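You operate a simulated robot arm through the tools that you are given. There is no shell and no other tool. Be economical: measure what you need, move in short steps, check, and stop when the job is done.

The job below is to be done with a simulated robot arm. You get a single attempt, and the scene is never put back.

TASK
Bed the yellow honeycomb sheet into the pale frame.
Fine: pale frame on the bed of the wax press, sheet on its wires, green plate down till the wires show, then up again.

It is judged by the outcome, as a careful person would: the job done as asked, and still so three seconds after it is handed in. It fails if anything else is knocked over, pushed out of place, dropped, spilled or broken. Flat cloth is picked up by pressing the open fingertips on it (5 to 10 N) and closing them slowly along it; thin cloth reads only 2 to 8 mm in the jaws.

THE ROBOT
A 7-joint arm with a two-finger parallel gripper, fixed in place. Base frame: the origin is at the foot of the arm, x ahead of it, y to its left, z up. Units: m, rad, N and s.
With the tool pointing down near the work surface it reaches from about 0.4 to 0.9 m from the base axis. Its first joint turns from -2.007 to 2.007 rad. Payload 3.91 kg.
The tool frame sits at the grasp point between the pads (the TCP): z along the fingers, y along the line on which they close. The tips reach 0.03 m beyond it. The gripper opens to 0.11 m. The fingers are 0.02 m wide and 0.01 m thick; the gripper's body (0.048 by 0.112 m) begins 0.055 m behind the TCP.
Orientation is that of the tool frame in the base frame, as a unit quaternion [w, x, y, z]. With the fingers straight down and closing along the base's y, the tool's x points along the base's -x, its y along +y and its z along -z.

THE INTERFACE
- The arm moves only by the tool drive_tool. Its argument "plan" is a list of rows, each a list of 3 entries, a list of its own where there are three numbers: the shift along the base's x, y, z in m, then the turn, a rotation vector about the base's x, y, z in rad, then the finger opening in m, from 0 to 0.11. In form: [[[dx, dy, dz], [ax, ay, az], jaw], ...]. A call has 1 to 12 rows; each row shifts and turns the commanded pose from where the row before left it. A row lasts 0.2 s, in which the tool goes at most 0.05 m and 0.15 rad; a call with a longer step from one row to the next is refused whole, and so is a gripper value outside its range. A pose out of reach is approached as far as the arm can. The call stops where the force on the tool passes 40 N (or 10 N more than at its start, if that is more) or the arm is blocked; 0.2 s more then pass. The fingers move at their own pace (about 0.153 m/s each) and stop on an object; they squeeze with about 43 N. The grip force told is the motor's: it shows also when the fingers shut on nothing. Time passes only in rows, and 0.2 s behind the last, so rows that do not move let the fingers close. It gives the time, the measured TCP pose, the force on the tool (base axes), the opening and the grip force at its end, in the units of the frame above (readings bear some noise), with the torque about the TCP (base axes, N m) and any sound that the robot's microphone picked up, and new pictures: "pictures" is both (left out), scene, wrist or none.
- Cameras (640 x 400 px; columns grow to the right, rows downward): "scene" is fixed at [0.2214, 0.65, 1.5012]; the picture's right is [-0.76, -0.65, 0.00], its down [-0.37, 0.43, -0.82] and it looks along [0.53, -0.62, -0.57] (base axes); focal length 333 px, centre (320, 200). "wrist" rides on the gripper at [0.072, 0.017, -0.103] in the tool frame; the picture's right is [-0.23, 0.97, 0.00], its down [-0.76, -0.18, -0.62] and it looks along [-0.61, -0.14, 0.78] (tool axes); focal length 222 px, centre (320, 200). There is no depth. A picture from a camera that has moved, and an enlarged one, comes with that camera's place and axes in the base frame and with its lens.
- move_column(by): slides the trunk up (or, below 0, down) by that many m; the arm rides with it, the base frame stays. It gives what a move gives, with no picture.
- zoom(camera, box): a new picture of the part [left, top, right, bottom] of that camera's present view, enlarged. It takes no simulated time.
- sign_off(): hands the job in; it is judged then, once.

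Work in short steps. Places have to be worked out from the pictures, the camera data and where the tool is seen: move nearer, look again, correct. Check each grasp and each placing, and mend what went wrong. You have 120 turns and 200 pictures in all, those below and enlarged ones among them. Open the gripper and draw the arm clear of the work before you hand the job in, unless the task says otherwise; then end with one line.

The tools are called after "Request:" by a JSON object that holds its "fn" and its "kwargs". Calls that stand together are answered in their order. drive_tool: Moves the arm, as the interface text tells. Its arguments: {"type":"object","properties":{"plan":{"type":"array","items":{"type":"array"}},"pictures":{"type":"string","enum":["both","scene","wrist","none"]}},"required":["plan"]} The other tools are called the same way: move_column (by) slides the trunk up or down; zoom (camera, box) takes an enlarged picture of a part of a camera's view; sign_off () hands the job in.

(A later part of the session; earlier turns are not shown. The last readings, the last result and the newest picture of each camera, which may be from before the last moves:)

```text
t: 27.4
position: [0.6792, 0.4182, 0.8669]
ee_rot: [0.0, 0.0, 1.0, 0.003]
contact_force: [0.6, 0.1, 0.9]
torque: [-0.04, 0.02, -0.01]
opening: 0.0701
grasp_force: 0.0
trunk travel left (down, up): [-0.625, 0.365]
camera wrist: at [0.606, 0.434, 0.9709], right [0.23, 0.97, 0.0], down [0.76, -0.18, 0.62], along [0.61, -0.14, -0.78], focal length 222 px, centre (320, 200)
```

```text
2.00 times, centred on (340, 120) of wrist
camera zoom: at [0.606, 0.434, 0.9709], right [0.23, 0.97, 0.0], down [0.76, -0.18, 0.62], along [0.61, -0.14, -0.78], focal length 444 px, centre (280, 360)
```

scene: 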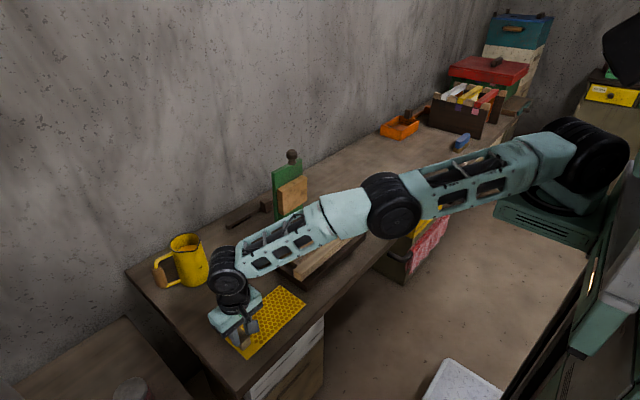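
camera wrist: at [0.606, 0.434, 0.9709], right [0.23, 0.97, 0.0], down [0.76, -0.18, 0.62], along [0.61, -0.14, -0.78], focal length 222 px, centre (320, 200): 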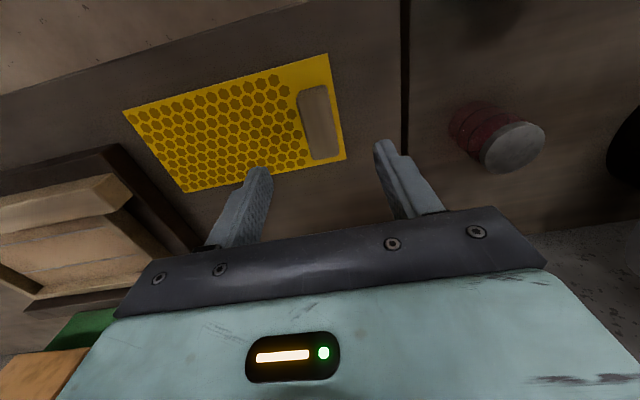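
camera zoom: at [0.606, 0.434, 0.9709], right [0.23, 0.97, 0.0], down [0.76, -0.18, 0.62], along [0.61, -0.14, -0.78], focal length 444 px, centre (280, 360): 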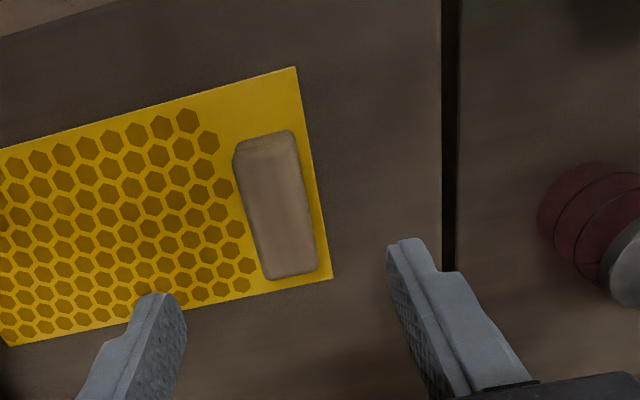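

The block is at (0.675, 0.4176), aligned with the jaws. I descend to near the sheet and grip deeper.

Request:
{"fn": "drive_tool", "kwargs": {"plan": [[[-0.003, 0, -0.03], [0, 0, 0], 0.055], [[0, 0, -0.03], [0, 0, 0], 0.055], [[0, 0, -0.018], [0, 0, 0], 0.055], [[0, 0, -0.004], [0, 0, 0], 0.055], [[0, 0, 0], [0, 0, 0], 0.055], [[0, 0, 0], [0, 0, 0], 0.0], [[0, 0, 0], [0, 0, 0], 0.0], [[0, 0, 0], [0, 0, 0], 0.0]], "pictures": "none"}}

```text
t: 29.2
position: [0.6747, 0.4174, 0.7862]
ee_rot: [0.0, -0.001, 1.0, 0.002]
contact_force: [-0.2, 0.2, 0.7]
torque: [-0.02, 0.04, 0.0]
opening: 0.0272
grasp_force: 43.2
trunk travel left (down, up): [-0.625, 0.365]
```

The grip is firm at 27 mm and 43 N. I lift slowly and check that the sheet comes with it.

Request:
{"fn": "drive_tool", "kwargs": {"plan": [[[0, 0, 0.005], [0, 0, 0], 0.0], [[0, 0, 0.01], [0, 0, 0], 0.0], [[0, 0, 0.02], [0, 0, 0], 0.0], [[0, 0, 0.03], [0, 0, 0], 0.0], [[0, 0, 0], [0, 0, 0], 0.0]]}}

Request:
{"fn": "zoom", "kwargs": {"camera": "scene", "box": [180, 270, 320, 370]}}

```text
t: 30.4
position: [0.673, 0.4171, 0.851]
ee_rot: [0.001, 0.0, 1.0, 0.001]
contact_force: [0.1, -0.7, -1.6]
torque: [0.03, 0.02, -0.03]
opening: 0.0272
grasp_force: 43.2
trunk travel left (down, up): [-0.625, 0.365]
camera wrist: at [0.6002, 0.4326, 0.9548], right [0.23, 0.97, 0.0], down [0.76, -0.18, 0.62], along [0.61, -0.14, -0.78], focal length 222 px, centre (320, 200)
```

scene: 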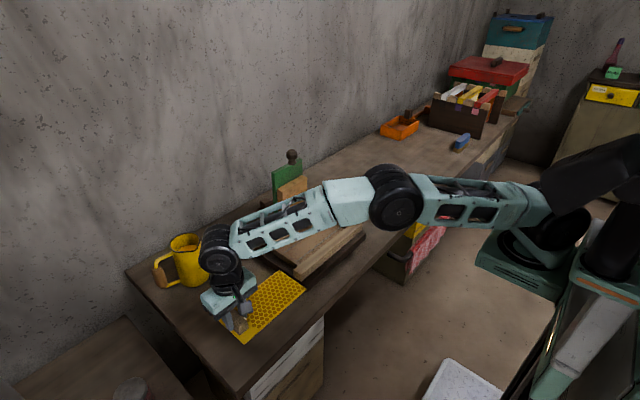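
wrist: 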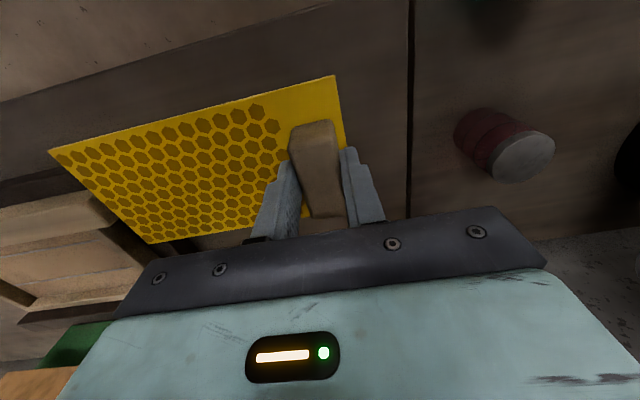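

```text
4.00 times, centred on (250, 320) of scene
camera zoom: at [0.2214, 0.65, 1.5012], right [-0.76, -0.65, 0.0], down [-0.37, 0.43, -0.82], along [0.53, -0.62, -0.57], focal length 1330 px, centre (600, -280)
```

zoom: 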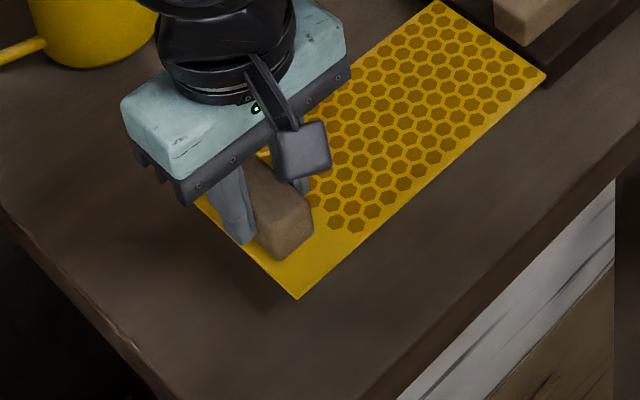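

The sheet hangs level from its block, which is fixed to it. Its centre is about 83 mm toward −y from the tool. I carry it to hover above the frame.

Request:
{"fn": "drive_tool", "kwargs": {"plan": [[[0, -0.03, 0.014], [0, 0, 0], 0.0], [[0.01, -0.04, 0], [0, 0, 0], 0.0], [[0.015, -0.04, 0], [0, 0, 0], 0.0], [[0.015, -0.04, 0], [0, 0, 0], 0.0], [[0.015, -0.04, 0], [0, 0, 0], 0.0], [[0.013, -0.04, 0], [0, 0, 0], 0.0], [[0.01, -0.03, 0], [0, 0, 0], 0.0], [[0.004, -0.02, 0], [0, 0, 0], 0.0], [[0, 0, 0], [0, 0, 0], 0.0]]}}

Request:
{"fn": "zoom", "kwargs": {"camera": "scene", "box": [242, 180, 402, 300]}}

Request:
{"fn": "zoom", "kwargs": {"camera": "wrist", "box": [0, 20, 400, 270]}}

```text
t: 32.4
position: [0.7573, 0.1358, 0.8638]
ee_rot: [0.001, 0.0, 1.0, 0.003]
contact_force: [-0.2, -0.3, -1.0]
torque: [0.01, 0.01, 0.0]
opening: 0.0271
grasp_force: 43.2
trunk travel left (down, up): [-0.625, 0.365]
camera wrist: at [0.6841, 0.1515, 0.9689], right [0.23, 0.97, 0.01], down [0.76, -0.18, 0.62], along [0.61, -0.14, -0.78], focal length 222 px, centre (320, 200)
```

scene: 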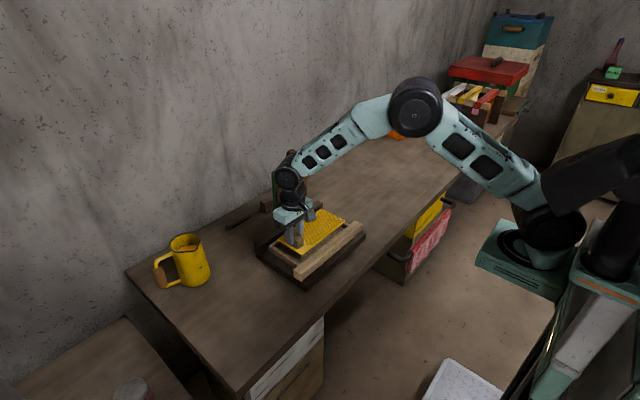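
wrist: 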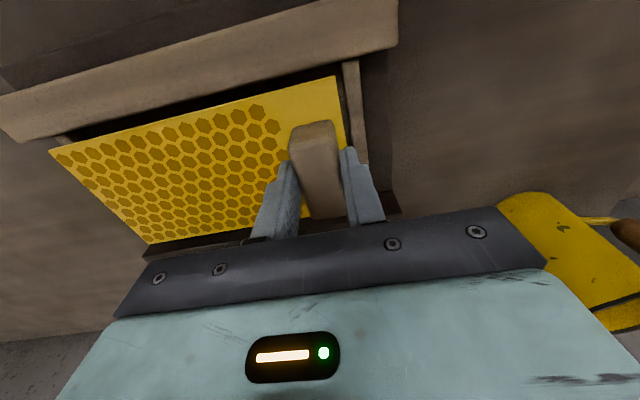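

```text
3.33 times, centred on (322, 240) of scene
camera zoom: at [0.2214, 0.65, 1.5012], right [-0.76, -0.65, 0.0], down [-0.37, 0.43, -0.82], along [0.53, -0.62, -0.57], focal length 1109 px, centre (313, 67)
```

zoom: 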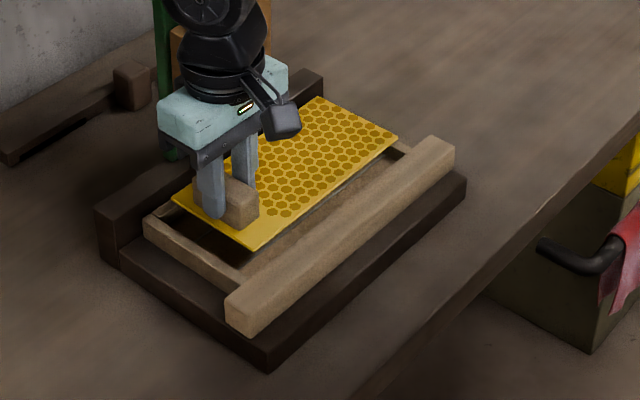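

```text
1.60 times, centred on (200, 145) of wrist
camera zoom: at [0.6841, 0.1515, 0.9689], right [0.23, 0.97, 0.01], down [0.76, -0.18, 0.62], along [0.61, -0.14, -0.78], focal length 355 px, centre (512, 288)
```

zoom: 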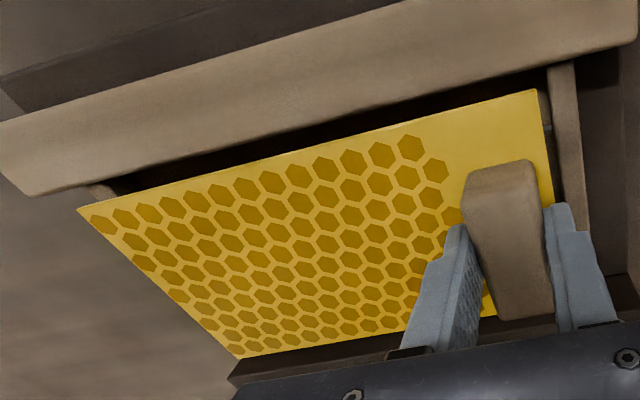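

The sheet is about 2 mm inside the top bar's edge and 6 mm inside the +y side. I shift it +6 mm in x and −3 mm in y to centre it, then lower partway.

Request:
{"fn": "drive_tool", "kwargs": {"plan": [[[0.006, -0.003, 0], [0, 0, 0], 0.0], [[0, 0, -0.015], [0, 0, 0], 0.0], [[0, 0, -0.007], [0, 0, 0], 0.0], [[0, 0, 0], [0, 0, 0], 0.0]], "pictures": "wrist"}}

Request:
{"fn": "zoom", "kwargs": {"camera": "wrist", "box": [0, 20, 400, 270]}}

Request:
{"fn": "zoom", "kwargs": {"camera": "scene", "box": [262, 190, 382, 280]}}

```text
t: 33.4
position: [0.7622, 0.1351, 0.8427]
ee_rot: [0.001, 0.0, 1.0, 0.003]
contact_force: [0.6, -0.3, -0.6]
torque: [0.03, -0.01, 0.03]
opening: 0.0267
grasp_force: 42.6
trunk travel left (down, up): [-0.625, 0.365]
camera wrist: at [0.6892, 0.1493, 0.9471], right [0.23, 0.97, 0.01], down [0.76, -0.18, 0.62], along [0.61, -0.14, -0.78], focal length 222 px, centre (320, 200)
```

wrist: 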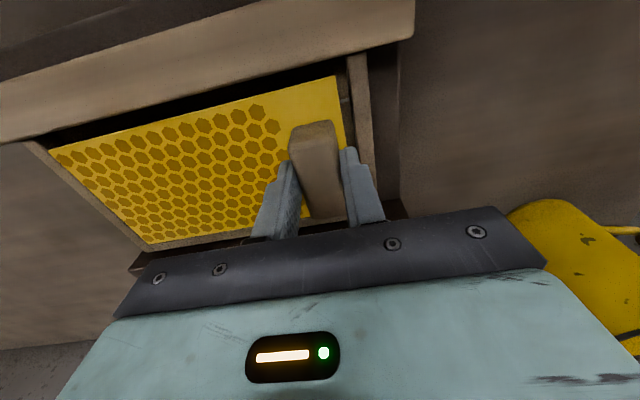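

```text
1.60 times, centred on (200, 145) of wrist
camera zoom: at [0.6892, 0.1493, 0.9471], right [0.23, 0.97, 0.01], down [0.76, -0.18, 0.62], along [0.61, -0.14, -0.78], focal length 355 px, centre (512, 288)
```

zoom: 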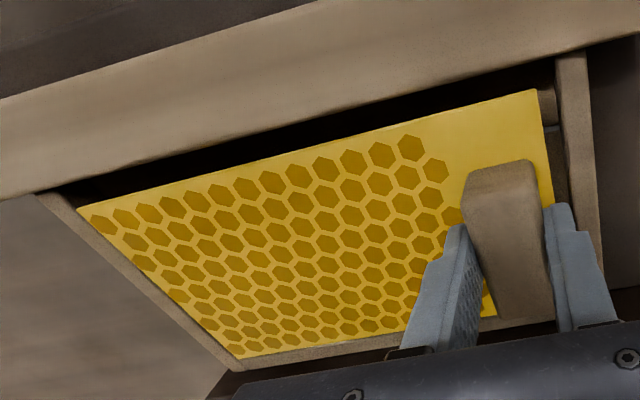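

```text
4.44 times, centred on (322, 235) of scene
camera zoom: at [0.2214, 0.65, 1.5012], right [-0.76, -0.65, 0.0], down [-0.37, 0.43, -0.82], along [0.53, -0.62, -0.57], focal length 1478 px, centre (311, 44)
```

zoom: 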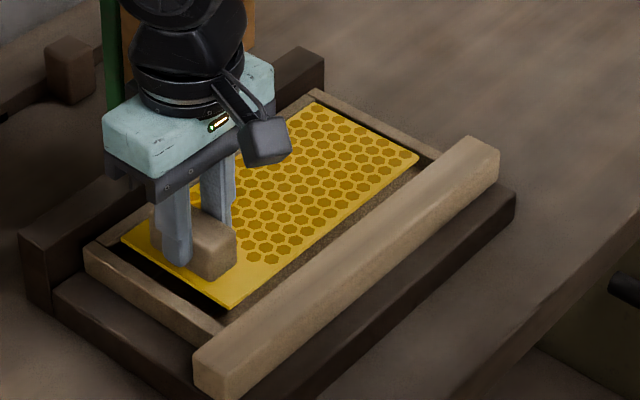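

The sheet is centred with roughly 8–10 mm all round. I lower it until it rests on the wires.

Request:
{"fn": "drive_tool", "kwargs": {"plan": [[[0, 0, -0.01], [0, 0, 0], 0.0], [[0, 0, -0.004], [0, 0, 0], 0.0], [[0, 0, -0.002], [0, 0, 0], 0.0], [[0, 0, 0], [0, 0, 0], 0.0]], "pictures": "none"}}

```text
t: 34.4
position: [0.7639, 0.1342, 0.8259]
ee_rot: [0.0, 0.001, 1.0, 0.003]
contact_force: [-0.3, 0.3, -0.4]
torque: [0.02, 0.01, -0.03]
opening: 0.0269
grasp_force: 42.8
trunk travel left (down, up): [-0.625, 0.365]
```

Request:
{"fn": "drive_tool", "kwargs": {"plan": [[[0, 0, -0.002], [0, 0, 0], 0.0], [[0, 0, -0.001], [0, 0, 0], 0.0], [[0, 0, 0], [0, 0, 0], 0.0]], "pictures": "none"}}

```text
t: 35.2
position: [0.7636, 0.1334, 0.8248]
ee_rot: [0.002, 0.0, 1.0, 0.003]
contact_force: [-0.7, -0.3, 0.7]
torque: [-0.25, -0.03, 0.04]
opening: 0.027
grasp_force: 42.7
trunk travel left (down, up): [-0.625, 0.365]
```

A torque of −0.25 Nm shows the sheet has just begun to touch. I go down one more millimetre and look.

Request:
{"fn": "drive_tool", "kwargs": {"plan": [[[0, 0, -0.0015], [0, 0, 0], 0.0], [[0, 0, 0], [0, 0, 0], 0.0]], "pictures": "wrist"}}

Request:
{"fn": "zoom", "kwargs": {"camera": "scene", "box": [262, 190, 382, 280]}}

```text
t: 35.8
position: [0.7638, 0.1338, 0.8232]
ee_rot: [0.001, 0.0, 1.0, 0.003]
contact_force: [-1.2, -0.9, 6.8]
torque: [-0.29, 0.16, 0.0]
opening: 0.0275
grasp_force: 43.0
trunk travel left (down, up): [-0.625, 0.365]
camera wrist: at [0.6898, 0.1498, 0.9271], right [0.23, 0.97, 0.01], down [0.76, -0.18, 0.62], along [0.61, -0.14, -0.78], focal length 222 px, centre (320, 200)
```

wrist: 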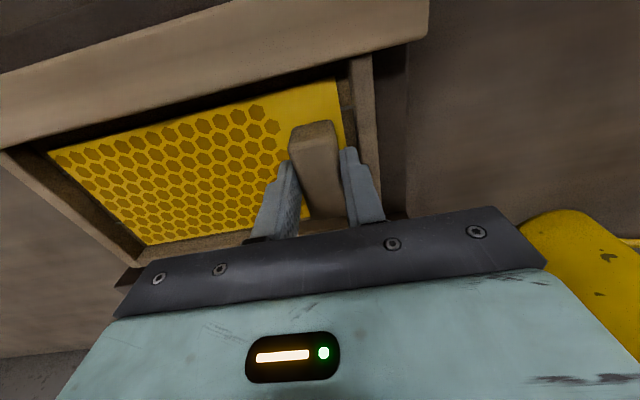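

```text
4.44 times, centred on (322, 235) of scene
camera zoom: at [0.2214, 0.65, 1.5012], right [-0.76, -0.65, 0.0], down [-0.37, 0.43, -0.82], along [0.53, -0.62, -0.57], focal length 1478 px, centre (311, 44)
```

zoom: 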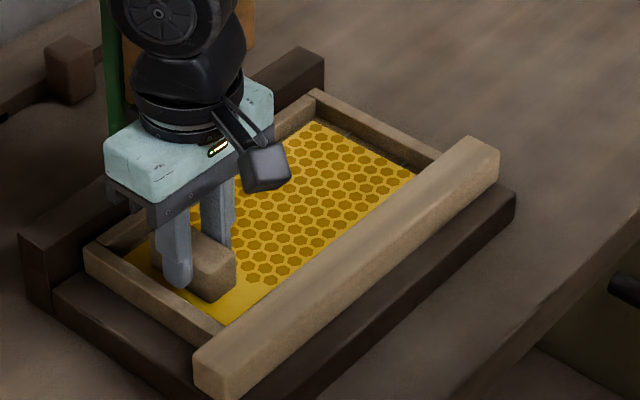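

The sheet lies on the wires with 7 N of contact. I open just a few millimetres so as not to push the side bar, then rise and move back clear of the plate.

Request:
{"fn": "drive_tool", "kwargs": {"plan": [[[0, 0, 0], [0, 0, 0], 0.033], [[0, 0, 0], [0, 0, 0], 0.033], [[0, 0, 0.015], [0, 0, 0], 0.034], [[-0.005, 0, 0.03], [0, 0, 0], 0.034], [[-0.03, 0, 0.03], [0, 0, 0], 0.06], [[-0.035, 0, 0.03], [0, 0, 0], 0.08], [[-0.04, -0.01, 0.02], [0, 0, 0], 0.08], [[-0.04, -0.02, 0.02], [0, 0, 0], 0.08], [[-0.03, -0.02, 0.03], [0, 0, 0], 0.08], [[0, -0.02, 0.04], [0, 0, 0], 0.08]]}}

Request:
{"fn": "zoom", "kwargs": {"camera": "scene", "box": [222, 140, 382, 280]}}

Request:
{"fn": "zoom", "kwargs": {"camera": "wrist", "box": [180, 60, 460, 235]}}

```text
t: 38.0
position: [0.5831, 0.0641, 1.0378]
ee_rot: [0.0, -0.001, 1.0, 0.002]
contact_force: [-0.3, 0.4, -0.5]
torque: [-0.03, 0.01, -0.01]
opening: 0.08
grasp_force: 0.1
trunk travel left (down, up): [-0.625, 0.365]
camera wrist: at [0.5104, 0.08, 1.1413], right [0.23, 0.97, 0.0], down [0.76, -0.18, 0.62], along [0.61, -0.14, -0.78], focal length 222 px, centre (320, 200)
```

scene: 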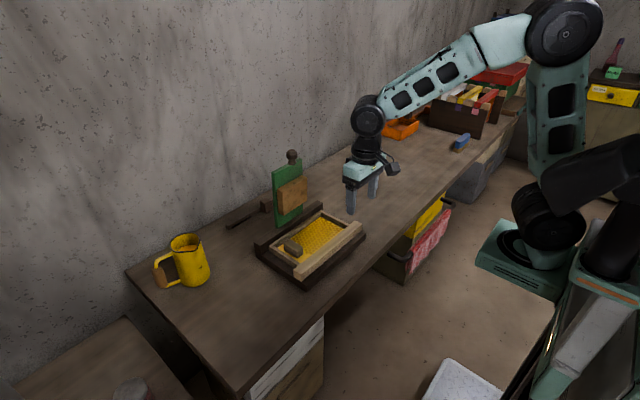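
wrist: 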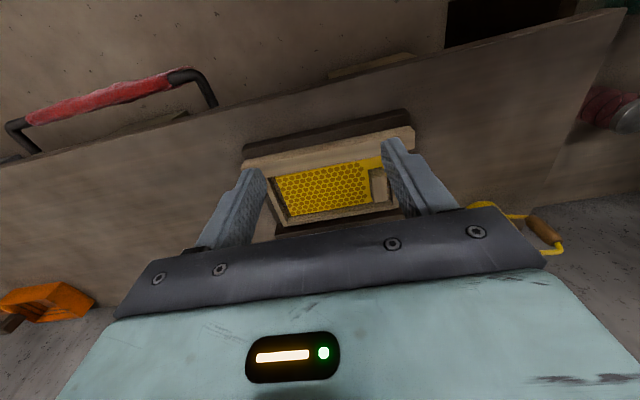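

```text
2.86 times, centred on (302, 210) of scene
camera zoom: at [0.2214, 0.65, 1.5012], right [-0.76, -0.65, 0.0], down [-0.37, 0.43, -0.82], along [0.53, -0.62, -0.57], focal length 950 px, centre (371, 171)
```

zoom: 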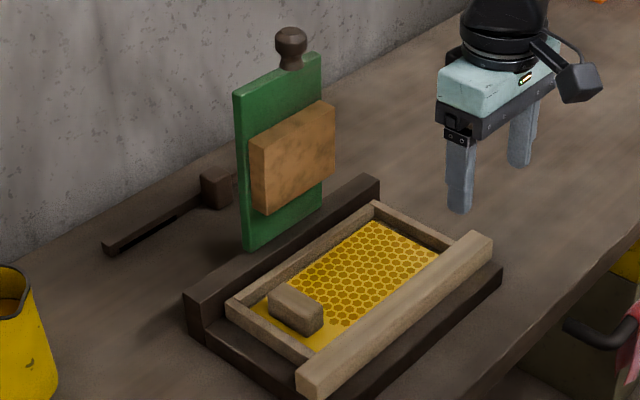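

```text
2.29 times, centred on (320, 148) of wrist
camera zoom: at [0.5104, 0.08, 1.1413], right [0.23, 0.97, 0.0], down [0.76, -0.18, 0.62], along [0.61, -0.14, -0.78], focal length 508 px, centre (320, 320)
```

zoom: 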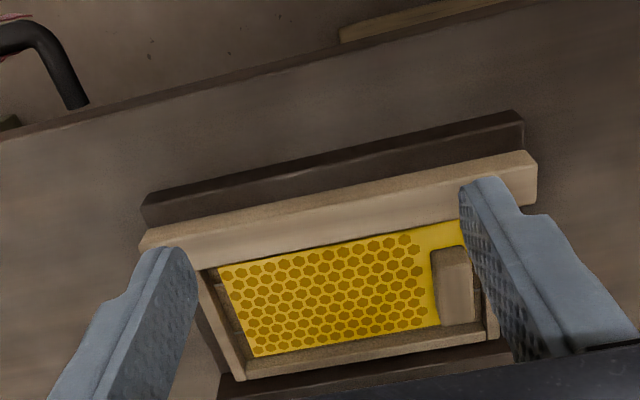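

The sheet is bedded flat on the wires inside the frame. Next is the plate: I raise the trunk so I can look down on the knob and reach it from above.

Request:
{"fn": "move_column", "kwargs": {"by": 0.25}}

Request:
{"fn": "drive_tool", "kwargs": {"plan": [[[0.025, 0, 0], [0, 0, 0], 0.08], [[0.025, 0, 0], [0, 0, 0], 0.08], [[0.025, 0, 0], [0, 0, 0], 0.08], [[0.025, 0, 0], [0, 0, 0], 0.08], [[0, 0, 0], [0, 0, 0], 0.08]]}}

Request:
{"fn": "zoom", "kwargs": {"camera": "wrist", "box": [160, 40, 480, 240]}}

```text
t: 40.6
position: [0.584, 0.0637, 1.2879]
ee_rot: [0.0, -0.001, 1.0, 0.003]
contact_force: [0.1, 0.0, 0.7]
torque: [0.02, -0.05, -0.02]
opening: 0.0799
grasp_force: 0.1
trunk travel left (down, up): [-0.875, 0.115]
```

```text
t: 41.8
position: [0.6851, 0.065, 1.2865]
ee_rot: [0.0, 0.0, 1.0, 0.003]
contact_force: [-0.1, -1.0, -0.3]
torque: [-0.01, 0.02, -0.03]
opening: 0.08
grasp_force: 0.0
trunk travel left (down, up): [-0.875, 0.115]
camera wrist: at [0.6108, 0.0806, 1.3908], right [0.23, 0.97, 0.01], down [0.76, -0.18, 0.62], along [0.61, -0.14, -0.78], focal length 222 px, centre (320, 200)
```

scene: 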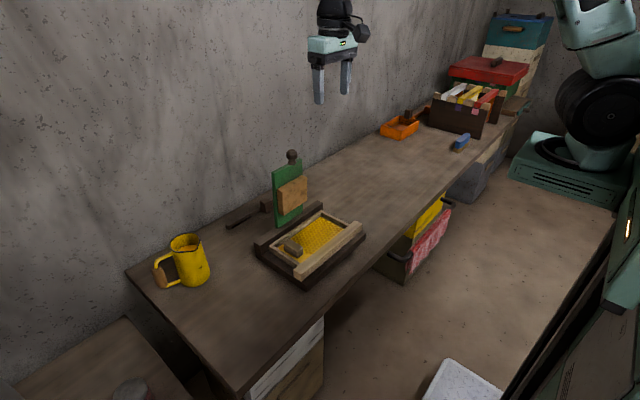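
wrist: 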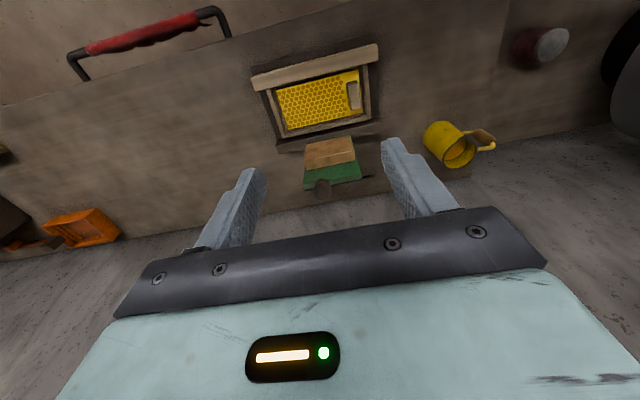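

```text
2.00 times, centred on (320, 140) of wrist
camera zoom: at [0.6108, 0.0806, 1.3908], right [0.23, 0.97, 0.01], down [0.76, -0.18, 0.62], along [0.61, -0.14, -0.78], focal length 444 px, centre (320, 320)
```

zoom: 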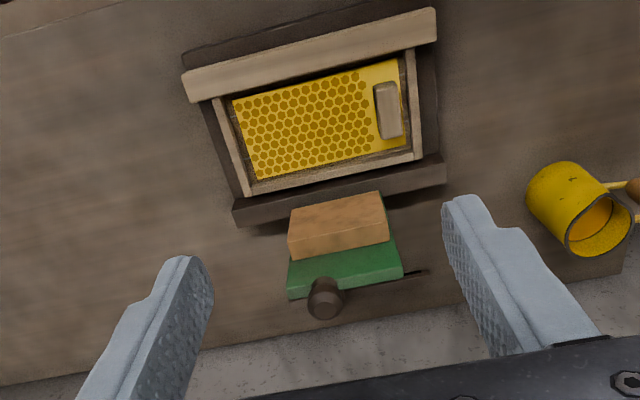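

The knob centre triangulates to about (0.863, 0.029, 1.041), and the plate top is near z=1.018. I hover over the knob with jaws at 70 mm closing along y.

Request:
{"fn": "drive_tool", "kwargs": {"plan": [[[0.03, -0.006, -0.01], [0, 0, 0], 0.07], [[0.03, -0.006, -0.01], [0, 0, 0], 0.07], [[0.03, -0.006, -0.02], [0, 0, 0], 0.07], [[0.03, -0.006, -0.03], [0, 0, 0], 0.07], [[0.03, -0.006, -0.03], [0, 0, 0], 0.07], [[0.028, -0.006, -0.03], [0, 0, 0], 0.07], [[0, 0, -0.03], [0, 0, 0], 0.07], [[0, 0, 0], [0, 0, 0], 0.07]]}}

Request:
{"fn": "zoom", "kwargs": {"camera": "scene", "box": [242, 90, 362, 230]}}

Request:
{"fn": "zoom", "kwargs": {"camera": "wrist", "box": [200, 80, 440, 240]}}

```text
t: 43.6
position: [0.861, 0.0275, 1.1278]
ee_rot: [0.0, 0.0, 1.0, 0.003]
contact_force: [1.3, 0.1, 0.8]
torque: [0.02, 0.0, 0.0]
opening: 0.0703
grasp_force: 0.0
trunk travel left (down, up): [-0.875, 0.115]
camera wrist: at [0.7884, 0.043, 1.2316], right [0.23, 0.97, 0.0], down [0.76, -0.18, 0.62], along [0.61, -0.14, -0.78], focal length 222 px, centre (320, 200)
```

scene: 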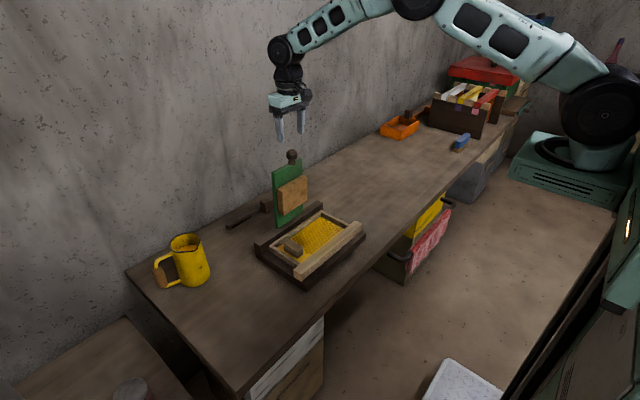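
wrist: 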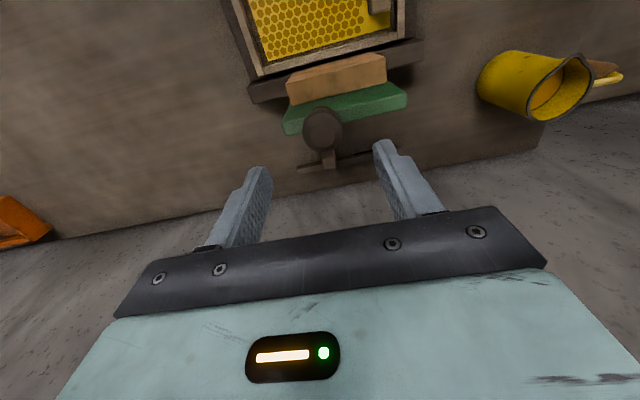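

```text
2.86 times, centred on (302, 160) of scene
camera zoom: at [0.2214, 0.65, 1.5012], right [-0.76, -0.65, 0.0], down [-0.37, 0.43, -0.82], along [0.53, -0.62, -0.57], focal length 950 px, centre (371, 314)
```

zoom: 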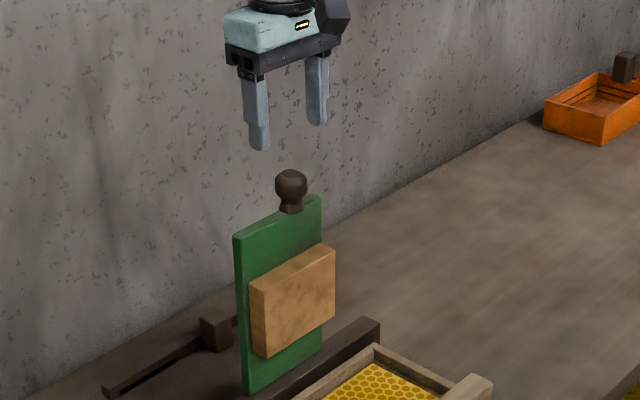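

```text
2.50 times, centred on (320, 160) of wrist
camera zoom: at [0.7884, 0.043, 1.2316], right [0.23, 0.97, 0.0], down [0.76, -0.18, 0.62], along [0.61, -0.14, -0.78], focal length 555 px, centre (320, 300)
```

zoom: 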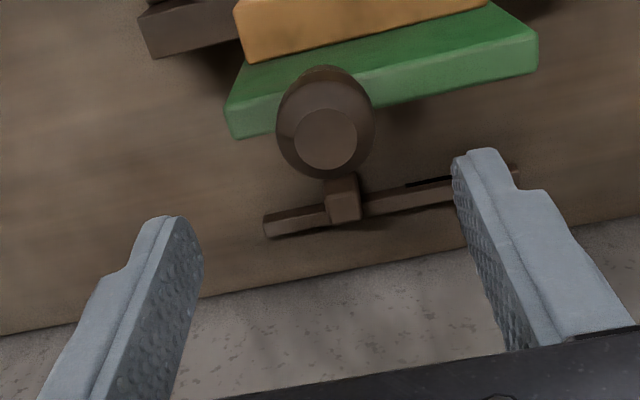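

The knob is confirmed at (0.861, 0.028), directly below the jaws. I descend so the tips stay just above the plate's top edge and close.

Request:
{"fn": "drive_tool", "kwargs": {"plan": [[[0, 0.001, -0.03], [0, 0, 0], 0.07], [[0, 0, -0.03], [0, 0, 0], 0.07], [[0, 0, -0.012], [0, 0, 0], 0.07], [[0, 0, 0], [0, 0, 0], 0.07]], "pictures": "wrist"}}

Request:
{"fn": "zoom", "kwargs": {"camera": "scene", "box": [250, 130, 330, 190]}}

```text
t: 44.6
position: [0.8617, 0.0285, 1.0536]
ee_rot: [0.001, -0.001, 1.0, 0.002]
contact_force: [0.3, -0.2, -0.6]
torque: [0.02, -0.01, 0.0]
opening: 0.0702
grasp_force: 0.1
trunk travel left (down, up): [-0.875, 0.115]
camera wrist: at [0.7881, 0.0439, 1.1581], right [0.23, 0.97, 0.0], down [0.76, -0.18, 0.62], along [0.61, -0.14, -0.78], focal length 222 px, centre (320, 200)
```

wrist: 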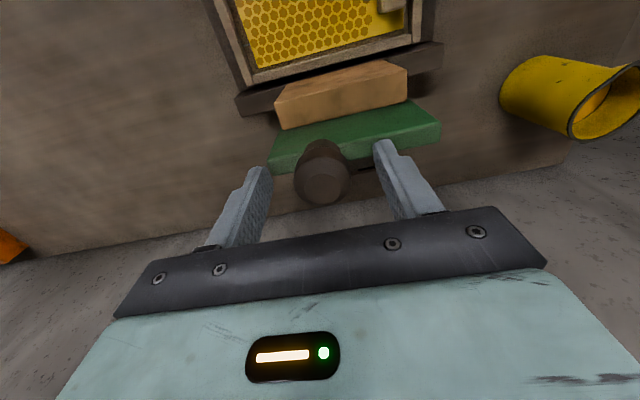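

```text
6.67 times, centred on (290, 160) of scene
camera zoom: at [0.2214, 0.65, 1.5012], right [-0.76, -0.65, 0.0], down [-0.37, 0.43, -0.82], along [0.53, -0.62, -0.57], focal length 2217 px, centre (520, 467)
```

zoom: 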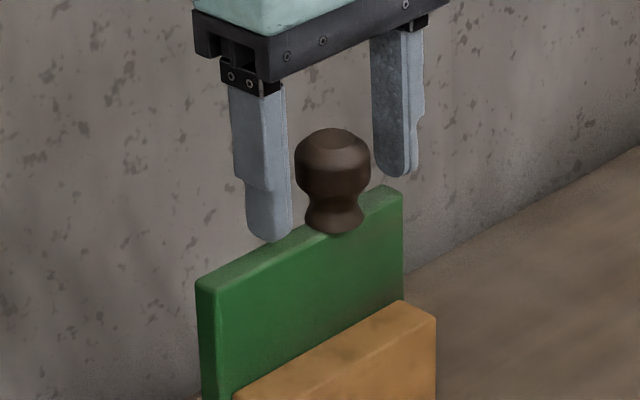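

The fingers straddle the knob and clear the plate edge, so I close on it.

Request:
{"fn": "drive_tool", "kwargs": {"plan": [[[0, 0, 0], [0, 0, 0], 0.03], [[0, 0, 0], [0, 0, 0], 0.0], [[0, 0, 0], [0, 0, 0], 0.0]], "pictures": "none"}}

```text
t: 45.4
position: [0.862, 0.0307, 1.0545]
ee_rot: [0.001, 0.0, 1.0, 0.003]
contact_force: [1.0, 10.4, -2.8]
torque: [-0.84, -0.37, 0.12]
opening: 0.0337
grasp_force: 45.0
trunk travel left (down, up): [-0.875, 0.115]
```

The knob is held at 34 mm with slight sideways load. I ease y by 2 mm and swing the first ~15° along the expected arc (hinge near x 0.864, z 0.82), watching the forces.

Request:
{"fn": "drive_tool", "kwargs": {"plan": [[[-0.005, 0.002, 0], [0, 0, 0], 0.0], [[-0.015, 0, -0.001], [0, 0, 0], 0.0], [[-0.019, 0, -0.003], [0, 0, 0], 0.0], [[-0.018, 0, -0.004], [0, 0, 0], 0.0], [[0, 0, 0], [0, 0, 0], 0.0]], "pictures": "scene"}}

Request:
{"fn": "zoom", "kwargs": {"camera": "scene", "box": [230, 140, 370, 280]}}

```text
t: 46.6
position: [0.8036, 0.0309, 1.0477]
ee_rot: [0.001, 0.0, 1.0, 0.003]
contact_force: [5.2, -0.3, 13.9]
torque: [-0.93, -1.52, -0.12]
opening: 0.0337
grasp_force: 45.2
trunk travel left (down, up): [-0.875, 0.115]
```

scene: 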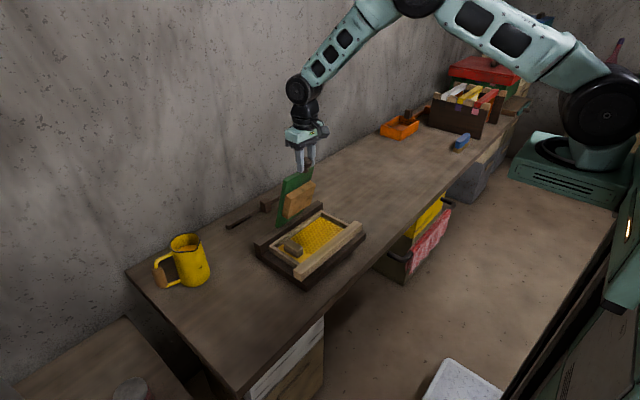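

```text
2.86 times, centred on (300, 210) of scene
camera zoom: at [0.2214, 0.65, 1.5012], right [-0.76, -0.65, 0.0], down [-0.37, 0.43, -0.82], along [0.53, -0.62, -0.57], focal length 950 px, centre (377, 171)
```

zoom: 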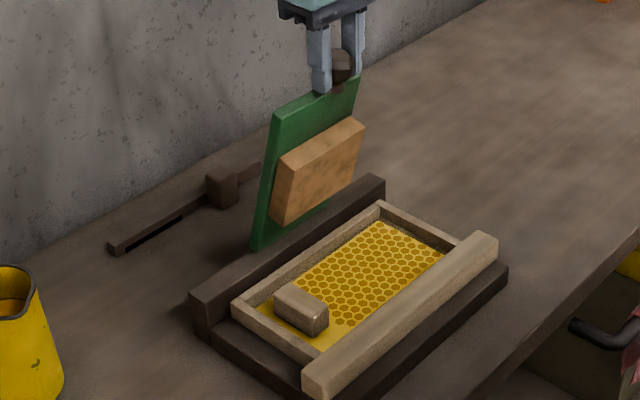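

The plate swings on a bottom hinge as expected, but the knob resists pivoting in the pads (−1.5 Nm). I tilt the tool along with the plate to relieve it.

Request:
{"fn": "drive_tool", "kwargs": {"plan": [[[0, 0, 0], [0, -0.13, 0], 0.0], [[0, 0, 0], [0, -0.13, 0], 0.0], [[0, 0, 0], [0, 0, 0], 0.0]], "pictures": "none"}}

```text
t: 47.4
position: [0.8024, 0.0315, 1.0453]
ee_rot: [0.127, -0.002, 0.992, 0.002]
contact_force: [-9.6, -5.2, -1.1]
torque: [-0.76, 1.51, -0.34]
opening: 0.0339
grasp_force: 44.8
trunk travel left (down, up): [-0.875, 0.115]
```

Torque is now +1.5 Nm: the knob does pivot, at about ±1.5 Nm of friction. I carry on along the arc to ~30° with a smaller tilt per step.

Request:
{"fn": "drive_tool", "kwargs": {"plan": [[[-0.0195, 0, -0.0061], [0, -0.03, 0], 0.0], [[-0.0189, 0, -0.0078], [0, -0.05, 0], 0.0], [[-0.0181, 0, -0.0094], [0, -0.06, 0], 0.0], [[0, 0, 0], [0, 0, 0], 0.0]], "pictures": "none"}}

```text
t: 48.4
position: [0.7482, 0.0312, 1.0234]
ee_rot: [0.2, 0.0, 0.98, 0.003]
contact_force: [0.6, -14.1, 15.0]
torque: [-0.8, -1.27, -0.45]
opening: 0.0338
grasp_force: 44.6
trunk travel left (down, up): [-0.875, 0.115]
```

Request:
{"fn": "drive_tool", "kwargs": {"plan": [[[-0.0173, -0.002, -0.0095], [0, -0.1, 0], 0.0], [[-0.0162, -0.001, -0.012], [0, -0.09, 0], 0.0], [[-0.0151, 0, -0.0138], [0, -0.09, 0], 0.0], [[0, 0, 0], [0, 0, 0], 0.0]], "pictures": "scene"}}

Request:
{"fn": "zoom", "kwargs": {"camera": "scene", "box": [230, 140, 390, 280]}}

```text
t: 49.4
position: [0.697, 0.0306, 0.9898]
ee_rot: [0.333, -0.003, 0.943, 0.002]
contact_force: [-26.4, 1.2, 17.1]
torque: [-0.49, 1.06, -0.63]
opening: 0.0338
grasp_force: 44.7
trunk travel left (down, up): [-0.875, 0.115]
```

scene: 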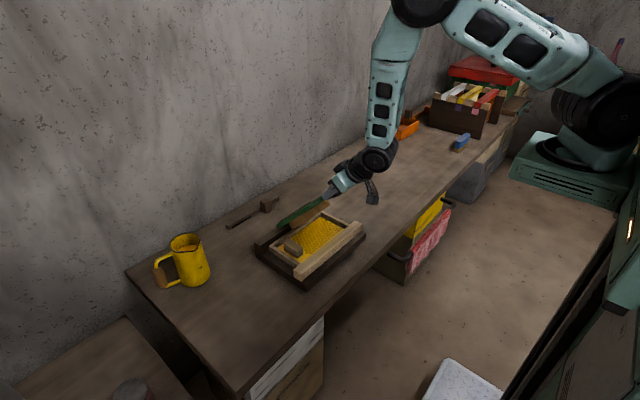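

```text
2.86 times, centred on (310, 210) of scene
camera zoom: at [0.2214, 0.65, 1.5012], right [-0.76, -0.65, 0.0], down [-0.37, 0.43, -0.82], along [0.53, -0.62, -0.57], focal length 950 px, centre (349, 171)
```

zoom: 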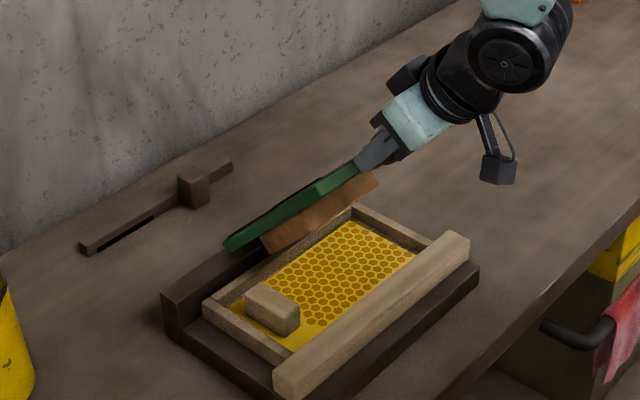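

At ~42° things move well. The radial force (about 30 N outward) says the hinge is lower than I assumed, at z≈0.80, so I correct the radius and continue.

Request:
{"fn": "drive_tool", "kwargs": {"plan": [[[-0.0195, 0, -0.0095], [0, -0.05, 0], 0.0], [[-0.0147, 0, -0.0166], [0, -0.06, 0], 0.0], [[-0.0132, 0, -0.0179], [0, -0.07, 0], 0.0], [[0, 0, 0], [0, 0, 0], 0.0]], "pictures": "none"}}

```text
t: 50.4
position: [0.6557, 0.0303, 0.9436]
ee_rot: [0.418, -0.002, 0.909, 0.003]
contact_force: [32.5, 3.3, -16.9]
torque: [-0.65, -1.03, -0.72]
opening: 0.0341
grasp_force: 44.9
trunk travel left (down, up): [-0.875, 0.115]
```

Now it is about 3 mm too far out, so the hinge is near z≈0.81 with radius ≈0.246. I continue toward ~72° with that correction.

Request:
{"fn": "drive_tool", "kwargs": {"plan": [[[-0.0052, 0, -0.018], [0, -0.06, 0], 0.0], [[-0.0092, 0, -0.0194], [0, -0.06, 0], 0.0], [[-0.0076, 0, -0.0201], [0, -0.06, 0], 0.0], [[0, 0, 0], [0, 0, 0], 0.0]], "pictures": "scene"}}

Request:
{"fn": "zoom", "kwargs": {"camera": "scene", "box": [250, 170, 400, 290]}}

```text
t: 51.4
position: [0.6281, 0.0311, 0.8852]
ee_rot: [0.497, -0.002, 0.868, 0.002]
contact_force: [-7.9, 3.1, 4.8]
torque: [-0.24, -0.86, -0.88]
opening: 0.0338
grasp_force: 44.9
trunk travel left (down, up): [-0.875, 0.115]
```

scene: 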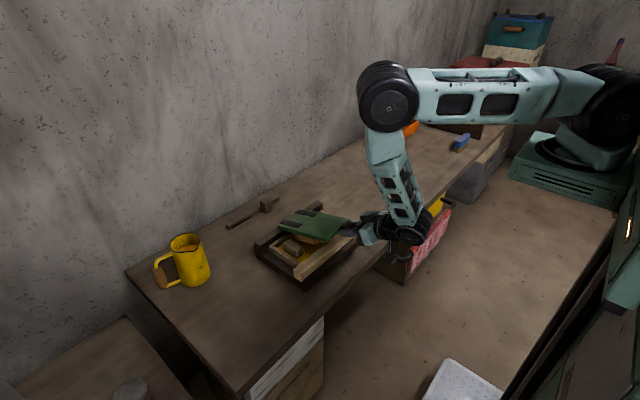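

```text
3.33 times, centred on (325, 230) of scene
camera zoom: at [0.2214, 0.65, 1.5012], right [-0.76, -0.65, 0.0], down [-0.37, 0.43, -0.82], along [0.53, -0.62, -0.57], focal length 1109 px, centre (303, 100)
```

zoom: 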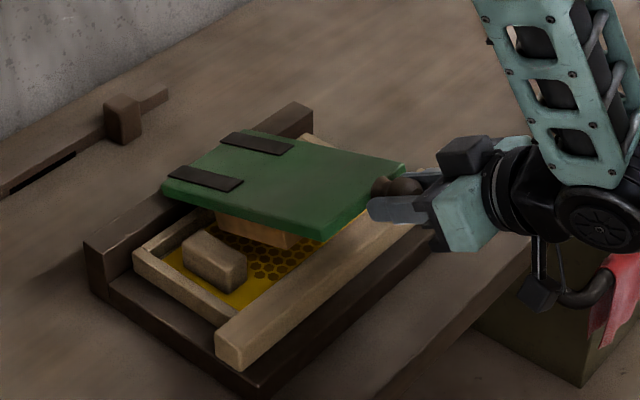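

Forces are small and the block is coming down squarely into the frame opening. I continue in smaller steps toward contact.

Request:
{"fn": "drive_tool", "kwargs": {"plan": [[[-0.004, 0, -0.0125], [0, -0.05, 0], 0.0], [[-0.003, 0, -0.0125], [0, -0.04, 0], 0.0], [[-0.002, 0, -0.0125], [0, -0.04, 0], 0.0], [[0, 0, 0], [0, 0, 0], 0.0]], "pictures": "scene"}}

Request:
{"fn": "zoom", "kwargs": {"camera": "scene", "box": [250, 190, 380, 290]}}

```text
t: 52.4
position: [0.6188, 0.0299, 0.8501]
ee_rot: [0.553, -0.002, 0.833, 0.003]
contact_force: [-25.3, 10.0, 6.7]
torque: [-0.26, -0.73, -0.57]
opening: 0.0338
grasp_force: 45.1
trunk travel left (down, up): [-0.875, 0.115]
```

scene: 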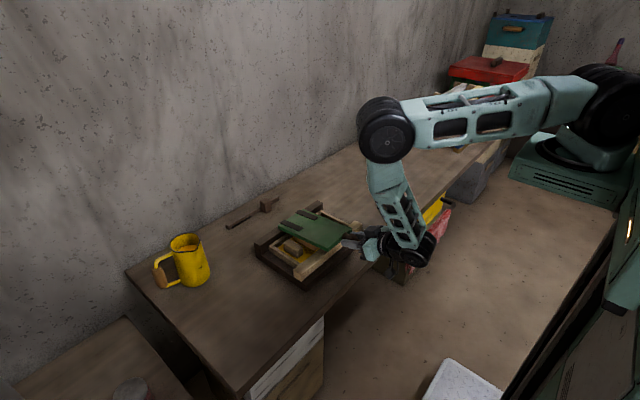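

```text
4.00 times, centred on (315, 240) of scene
camera zoom: at [0.2214, 0.65, 1.5012], right [-0.76, -0.65, 0.0], down [-0.37, 0.43, -0.82], along [0.53, -0.62, -0.57], focal length 1330 px, centre (340, 40)
```

zoom: 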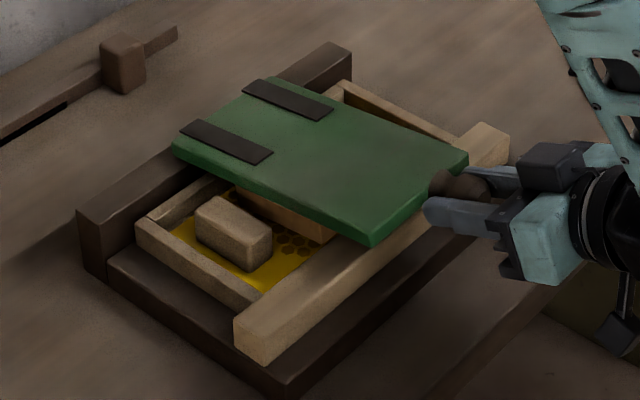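

The block clears the sheet's handle and is nearly down. I relieve the radial load and press on in 5 mm steps.

Request:
{"fn": "drive_tool", "kwargs": {"plan": [[[-0.003, 0.001, -0.004], [0, -0.03, 0], 0.0], [[-0.001, 0, -0.005], [0, -0.03, 0], 0.0], [[0, 0, -0.005], [0, -0.02, 0], 0.0], [[0, 0, 0], [0, 0, 0], 0.0]], "pictures": "none"}}

```text
t: 53.2
position: [0.6195, 0.0306, 0.8422]
ee_rot: [0.591, 0.0, 0.806, 0.002]
contact_force: [-14.2, 0.9, 24.2]
torque: [0.02, 0.91, -0.93]
opening: 0.0335
grasp_force: 45.0
trunk travel left (down, up): [-0.875, 0.115]
stopped in row 4: the force on the tool passed its limit at 44 N (the readings are from after the stop); the commanded pose is now the measured one
```

The call stopped at 44 N at z=0.842, so the block is now on something. I look closely.

Request:
{"fn": "zoom", "kwargs": {"camera": "scene", "box": [255, 195, 355, 285]}}

Request:
{"fn": "zoom", "kwargs": {"camera": "wrist", "box": [0, 0, 640, 400]}}

```text
4.44 times, centred on (305, 240) of scene
camera zoom: at [0.2214, 0.65, 1.5012], right [-0.76, -0.65, 0.0], down [-0.37, 0.43, -0.82], along [0.53, -0.62, -0.57], focal length 1478 px, centre (387, 22)
```

zoom: 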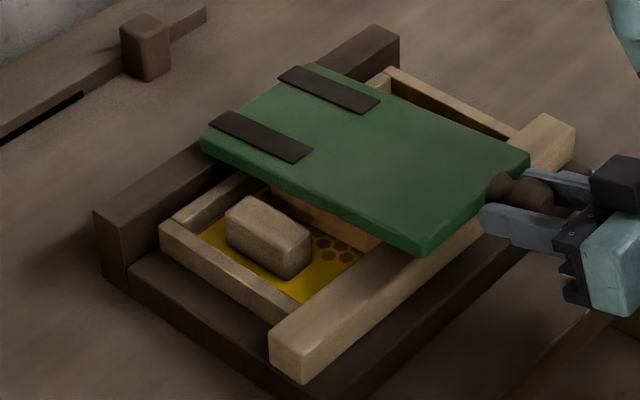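

```text
1.00 times, centred on (320, 200) of wrist (not enlarged: the box is as wide or as high as the picture)
camera zoom: at [0.4976, 0.0458, 0.8045], right [0.06, 0.97, 0.22], down [-0.36, -0.18, 0.91], along [0.93, -0.14, 0.34], focal length 222 px, centre (320, 200)
```

zoom: 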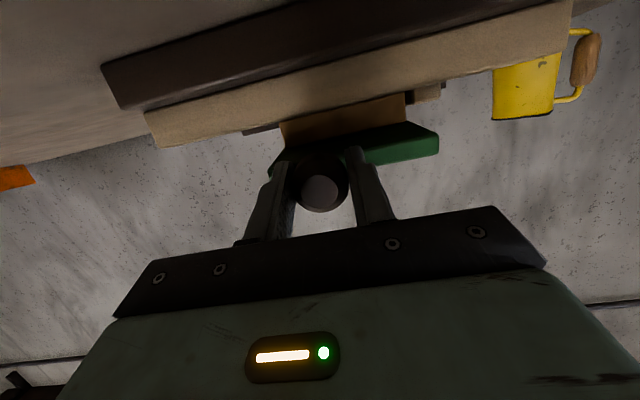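

I need to know whether the block is on the sheet or on the top bar's inner edge, so I zoom tighter.

Request:
{"fn": "zoom", "kwargs": {"camera": "scene", "box": [300, 225, 350, 265]}}

Request:
{"fn": "zoom", "kwargs": {"camera": "wrist", "box": [240, 70, 460, 200]}}

```text
10.00 times, centred on (325, 245) of scene
camera zoom: at [0.2214, 0.65, 1.5012], right [-0.76, -0.65, 0.0], down [-0.37, 0.43, -0.82], along [0.53, -0.62, -0.57], focal length 3326 px, centre (270, -250)
```

zoom: 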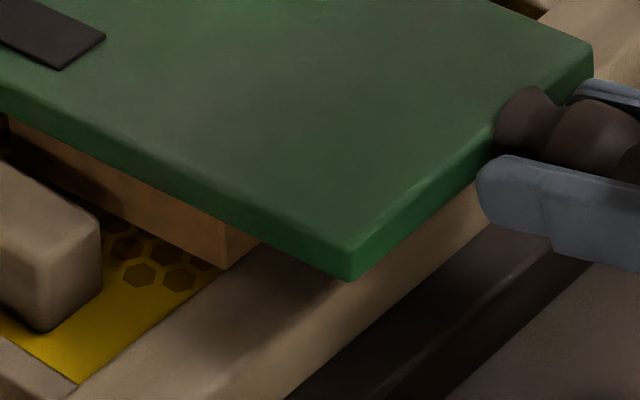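

```text
2.91 times, centred on (350, 135) of wrist
camera zoom: at [0.4976, 0.0458, 0.8045], right [0.06, 0.97, 0.22], down [-0.36, -0.18, 0.91], along [0.93, -0.14, 0.34], focal length 646 px, centre (233, 389)
```

zoom: 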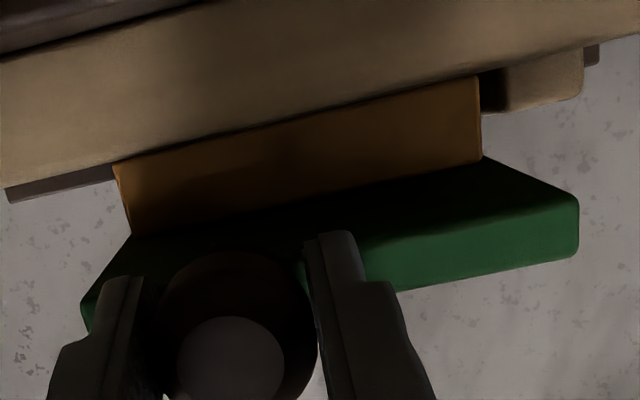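

The block's outer lower corner sits right on the line of the top bar's inner edge (both near x≈0.706), so it is catching the bar rather than reaching the sheet. I'll raise the plate back along its arc and slide the frame about 1 cm toward −x.

Request:
{"fn": "drive_tool", "kwargs": {"plan": [[[0.0053, 0, 0.023], [0, 0.08, 0], 0.0], [[0.0057, 0, 0.0207], [0, 0.08, 0], 0.0], [[0.0075, 0, 0.02], [0, 0.08, 0], 0.0], [[0.0092, 0, 0.0194], [0, 0.08, 0], 0.0], [[0, 0, 0], [0, 0, 0], 0.0]], "pictures": "none"}}

```text
t: 54.4
position: [0.6466, 0.0299, 0.9247]
ee_rot: [0.454, -0.002, 0.891, 0.003]
contact_force: [-16.5, 4.8, 3.8]
torque: [0.03, 1.0, -0.82]
opening: 0.0338
grasp_force: 44.7
trunk travel left (down, up): [-0.875, 0.115]
```

Forces are mild, so the reverse arc is good. I continue.

Request:
{"fn": "drive_tool", "kwargs": {"plan": [[[0.0109, 0, 0.0184], [0, 0.08, 0], 0.0], [[0.0124, 0, 0.0174], [0, 0.08, 0], 0.0], [[0.014, 0, 0.0163], [0, 0.08, 0], 0.0], [[0.0152, 0, 0.015], [0, 0.08, 0], 0.0], [[0, 0, 0], [0, 0, 0], 0.0]], "pictures": "none"}}

```text
t: 55.6
position: [0.6993, 0.0302, 0.9908]
ee_rot: [0.307, 0.0, 0.952, 0.003]
contact_force: [-12.7, 4.7, 7.4]
torque: [-0.25, 1.31, -0.87]
opening: 0.034
grasp_force: 45.3
trunk travel left (down, up): [-0.875, 0.115]
```

Request:
{"fn": "drive_tool", "kwargs": {"plan": [[[0.0166, 0, 0.0137], [0, 0.08, 0], 0.0], [[0.0176, 0, 0.0121], [0, 0.08, 0], 0.0], [[0.0186, 0, 0.0105], [0, 0.08, 0], 0.0], [[0.0195, 0, 0.0089], [0, 0.07, 0], 0.0], [[0, 0, 0], [0, 0, 0], 0.0]], "pictures": "none"}}

```text
t: 56.8
position: [0.7716, 0.03, 1.0348]
ee_rot: [0.155, 0.0, 0.988, 0.001]
contact_force: [-10.3, -2.8, 5.2]
torque: [-0.67, 1.51, -0.44]
opening: 0.0337
grasp_force: 44.8
trunk travel left (down, up): [-0.875, 0.115]
```

Request:
{"fn": "drive_tool", "kwargs": {"plan": [[[0.0202, 0, 0.0082], [0, 0.08, 0], 0.0], [[0.0208, 0, 0.0058], [0, 0.08, 0], 0.0], [[0.0211, 0, 0.0036], [0, 0.08, 0], 0.0], [[0.0213, 0, 0.0017], [0, 0.07, 0], 0.0], [[0, 0, 0], [0, 0, 0], 0.0]], "pictures": "scene"}}

Request:
{"fn": "zoom", "kwargs": {"camera": "scene", "box": [230, 130, 390, 290]}}

```text
t: 58.0
position: [0.8547, 0.0307, 1.0522]
ee_rot: [-0.002, 0.0, 1.0, 0.002]
contact_force: [-8.5, 2.8, -23.6]
torque: [-0.75, 1.33, -0.28]
opening: 0.0339
grasp_force: 44.6
trunk travel left (down, up): [-0.875, 0.115]
```

scene: 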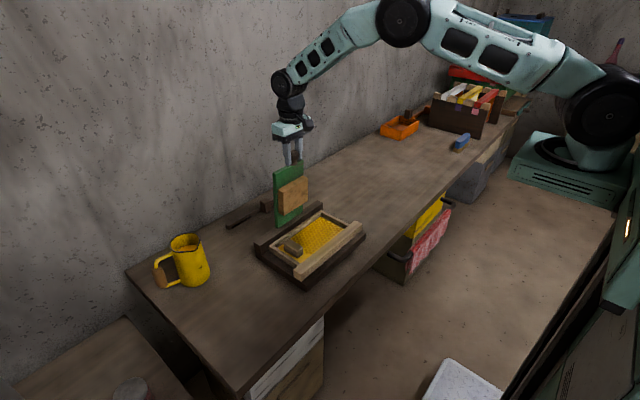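

```text
2.50 times, centred on (310, 210) of scene
camera zoom: at [0.2214, 0.65, 1.5012], right [-0.76, -0.65, 0.0], down [-0.37, 0.43, -0.82], along [0.53, -0.62, -0.57], focal length 832 px, centre (345, 175)
```

zoom: 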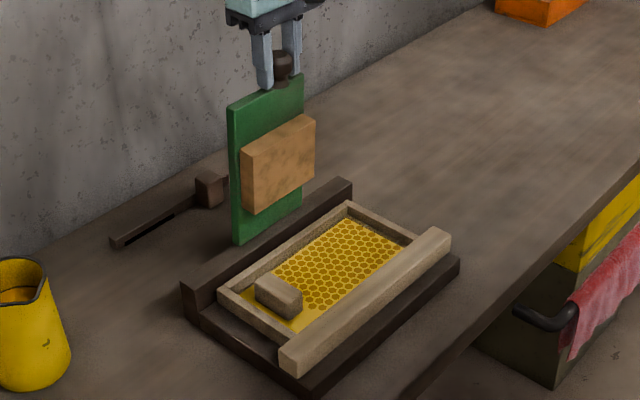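

The plate is about 2° short of its rest position. I push it the last 8 mm back until it meets its stop, then let go.

Request:
{"fn": "drive_tool", "kwargs": {"plan": [[[0.005, 0, -0.001], [0, 0, 0], 0.0], [[0.004, 0, -0.001], [0, 0, 0], 0.0], [[0, 0, 0], [0, 0, 0], 0.0]], "pictures": "none"}}

```text
t: 58.8
position: [0.8612, 0.0296, 1.051]
ee_rot: [-0.002, 0.001, 1.0, 0.001]
contact_force: [-30.9, 1.7, -13.0]
torque: [-0.64, 0.17, 0.28]
opening: 0.0339
grasp_force: 44.9
trunk travel left (down, up): [-0.875, 0.115]
```

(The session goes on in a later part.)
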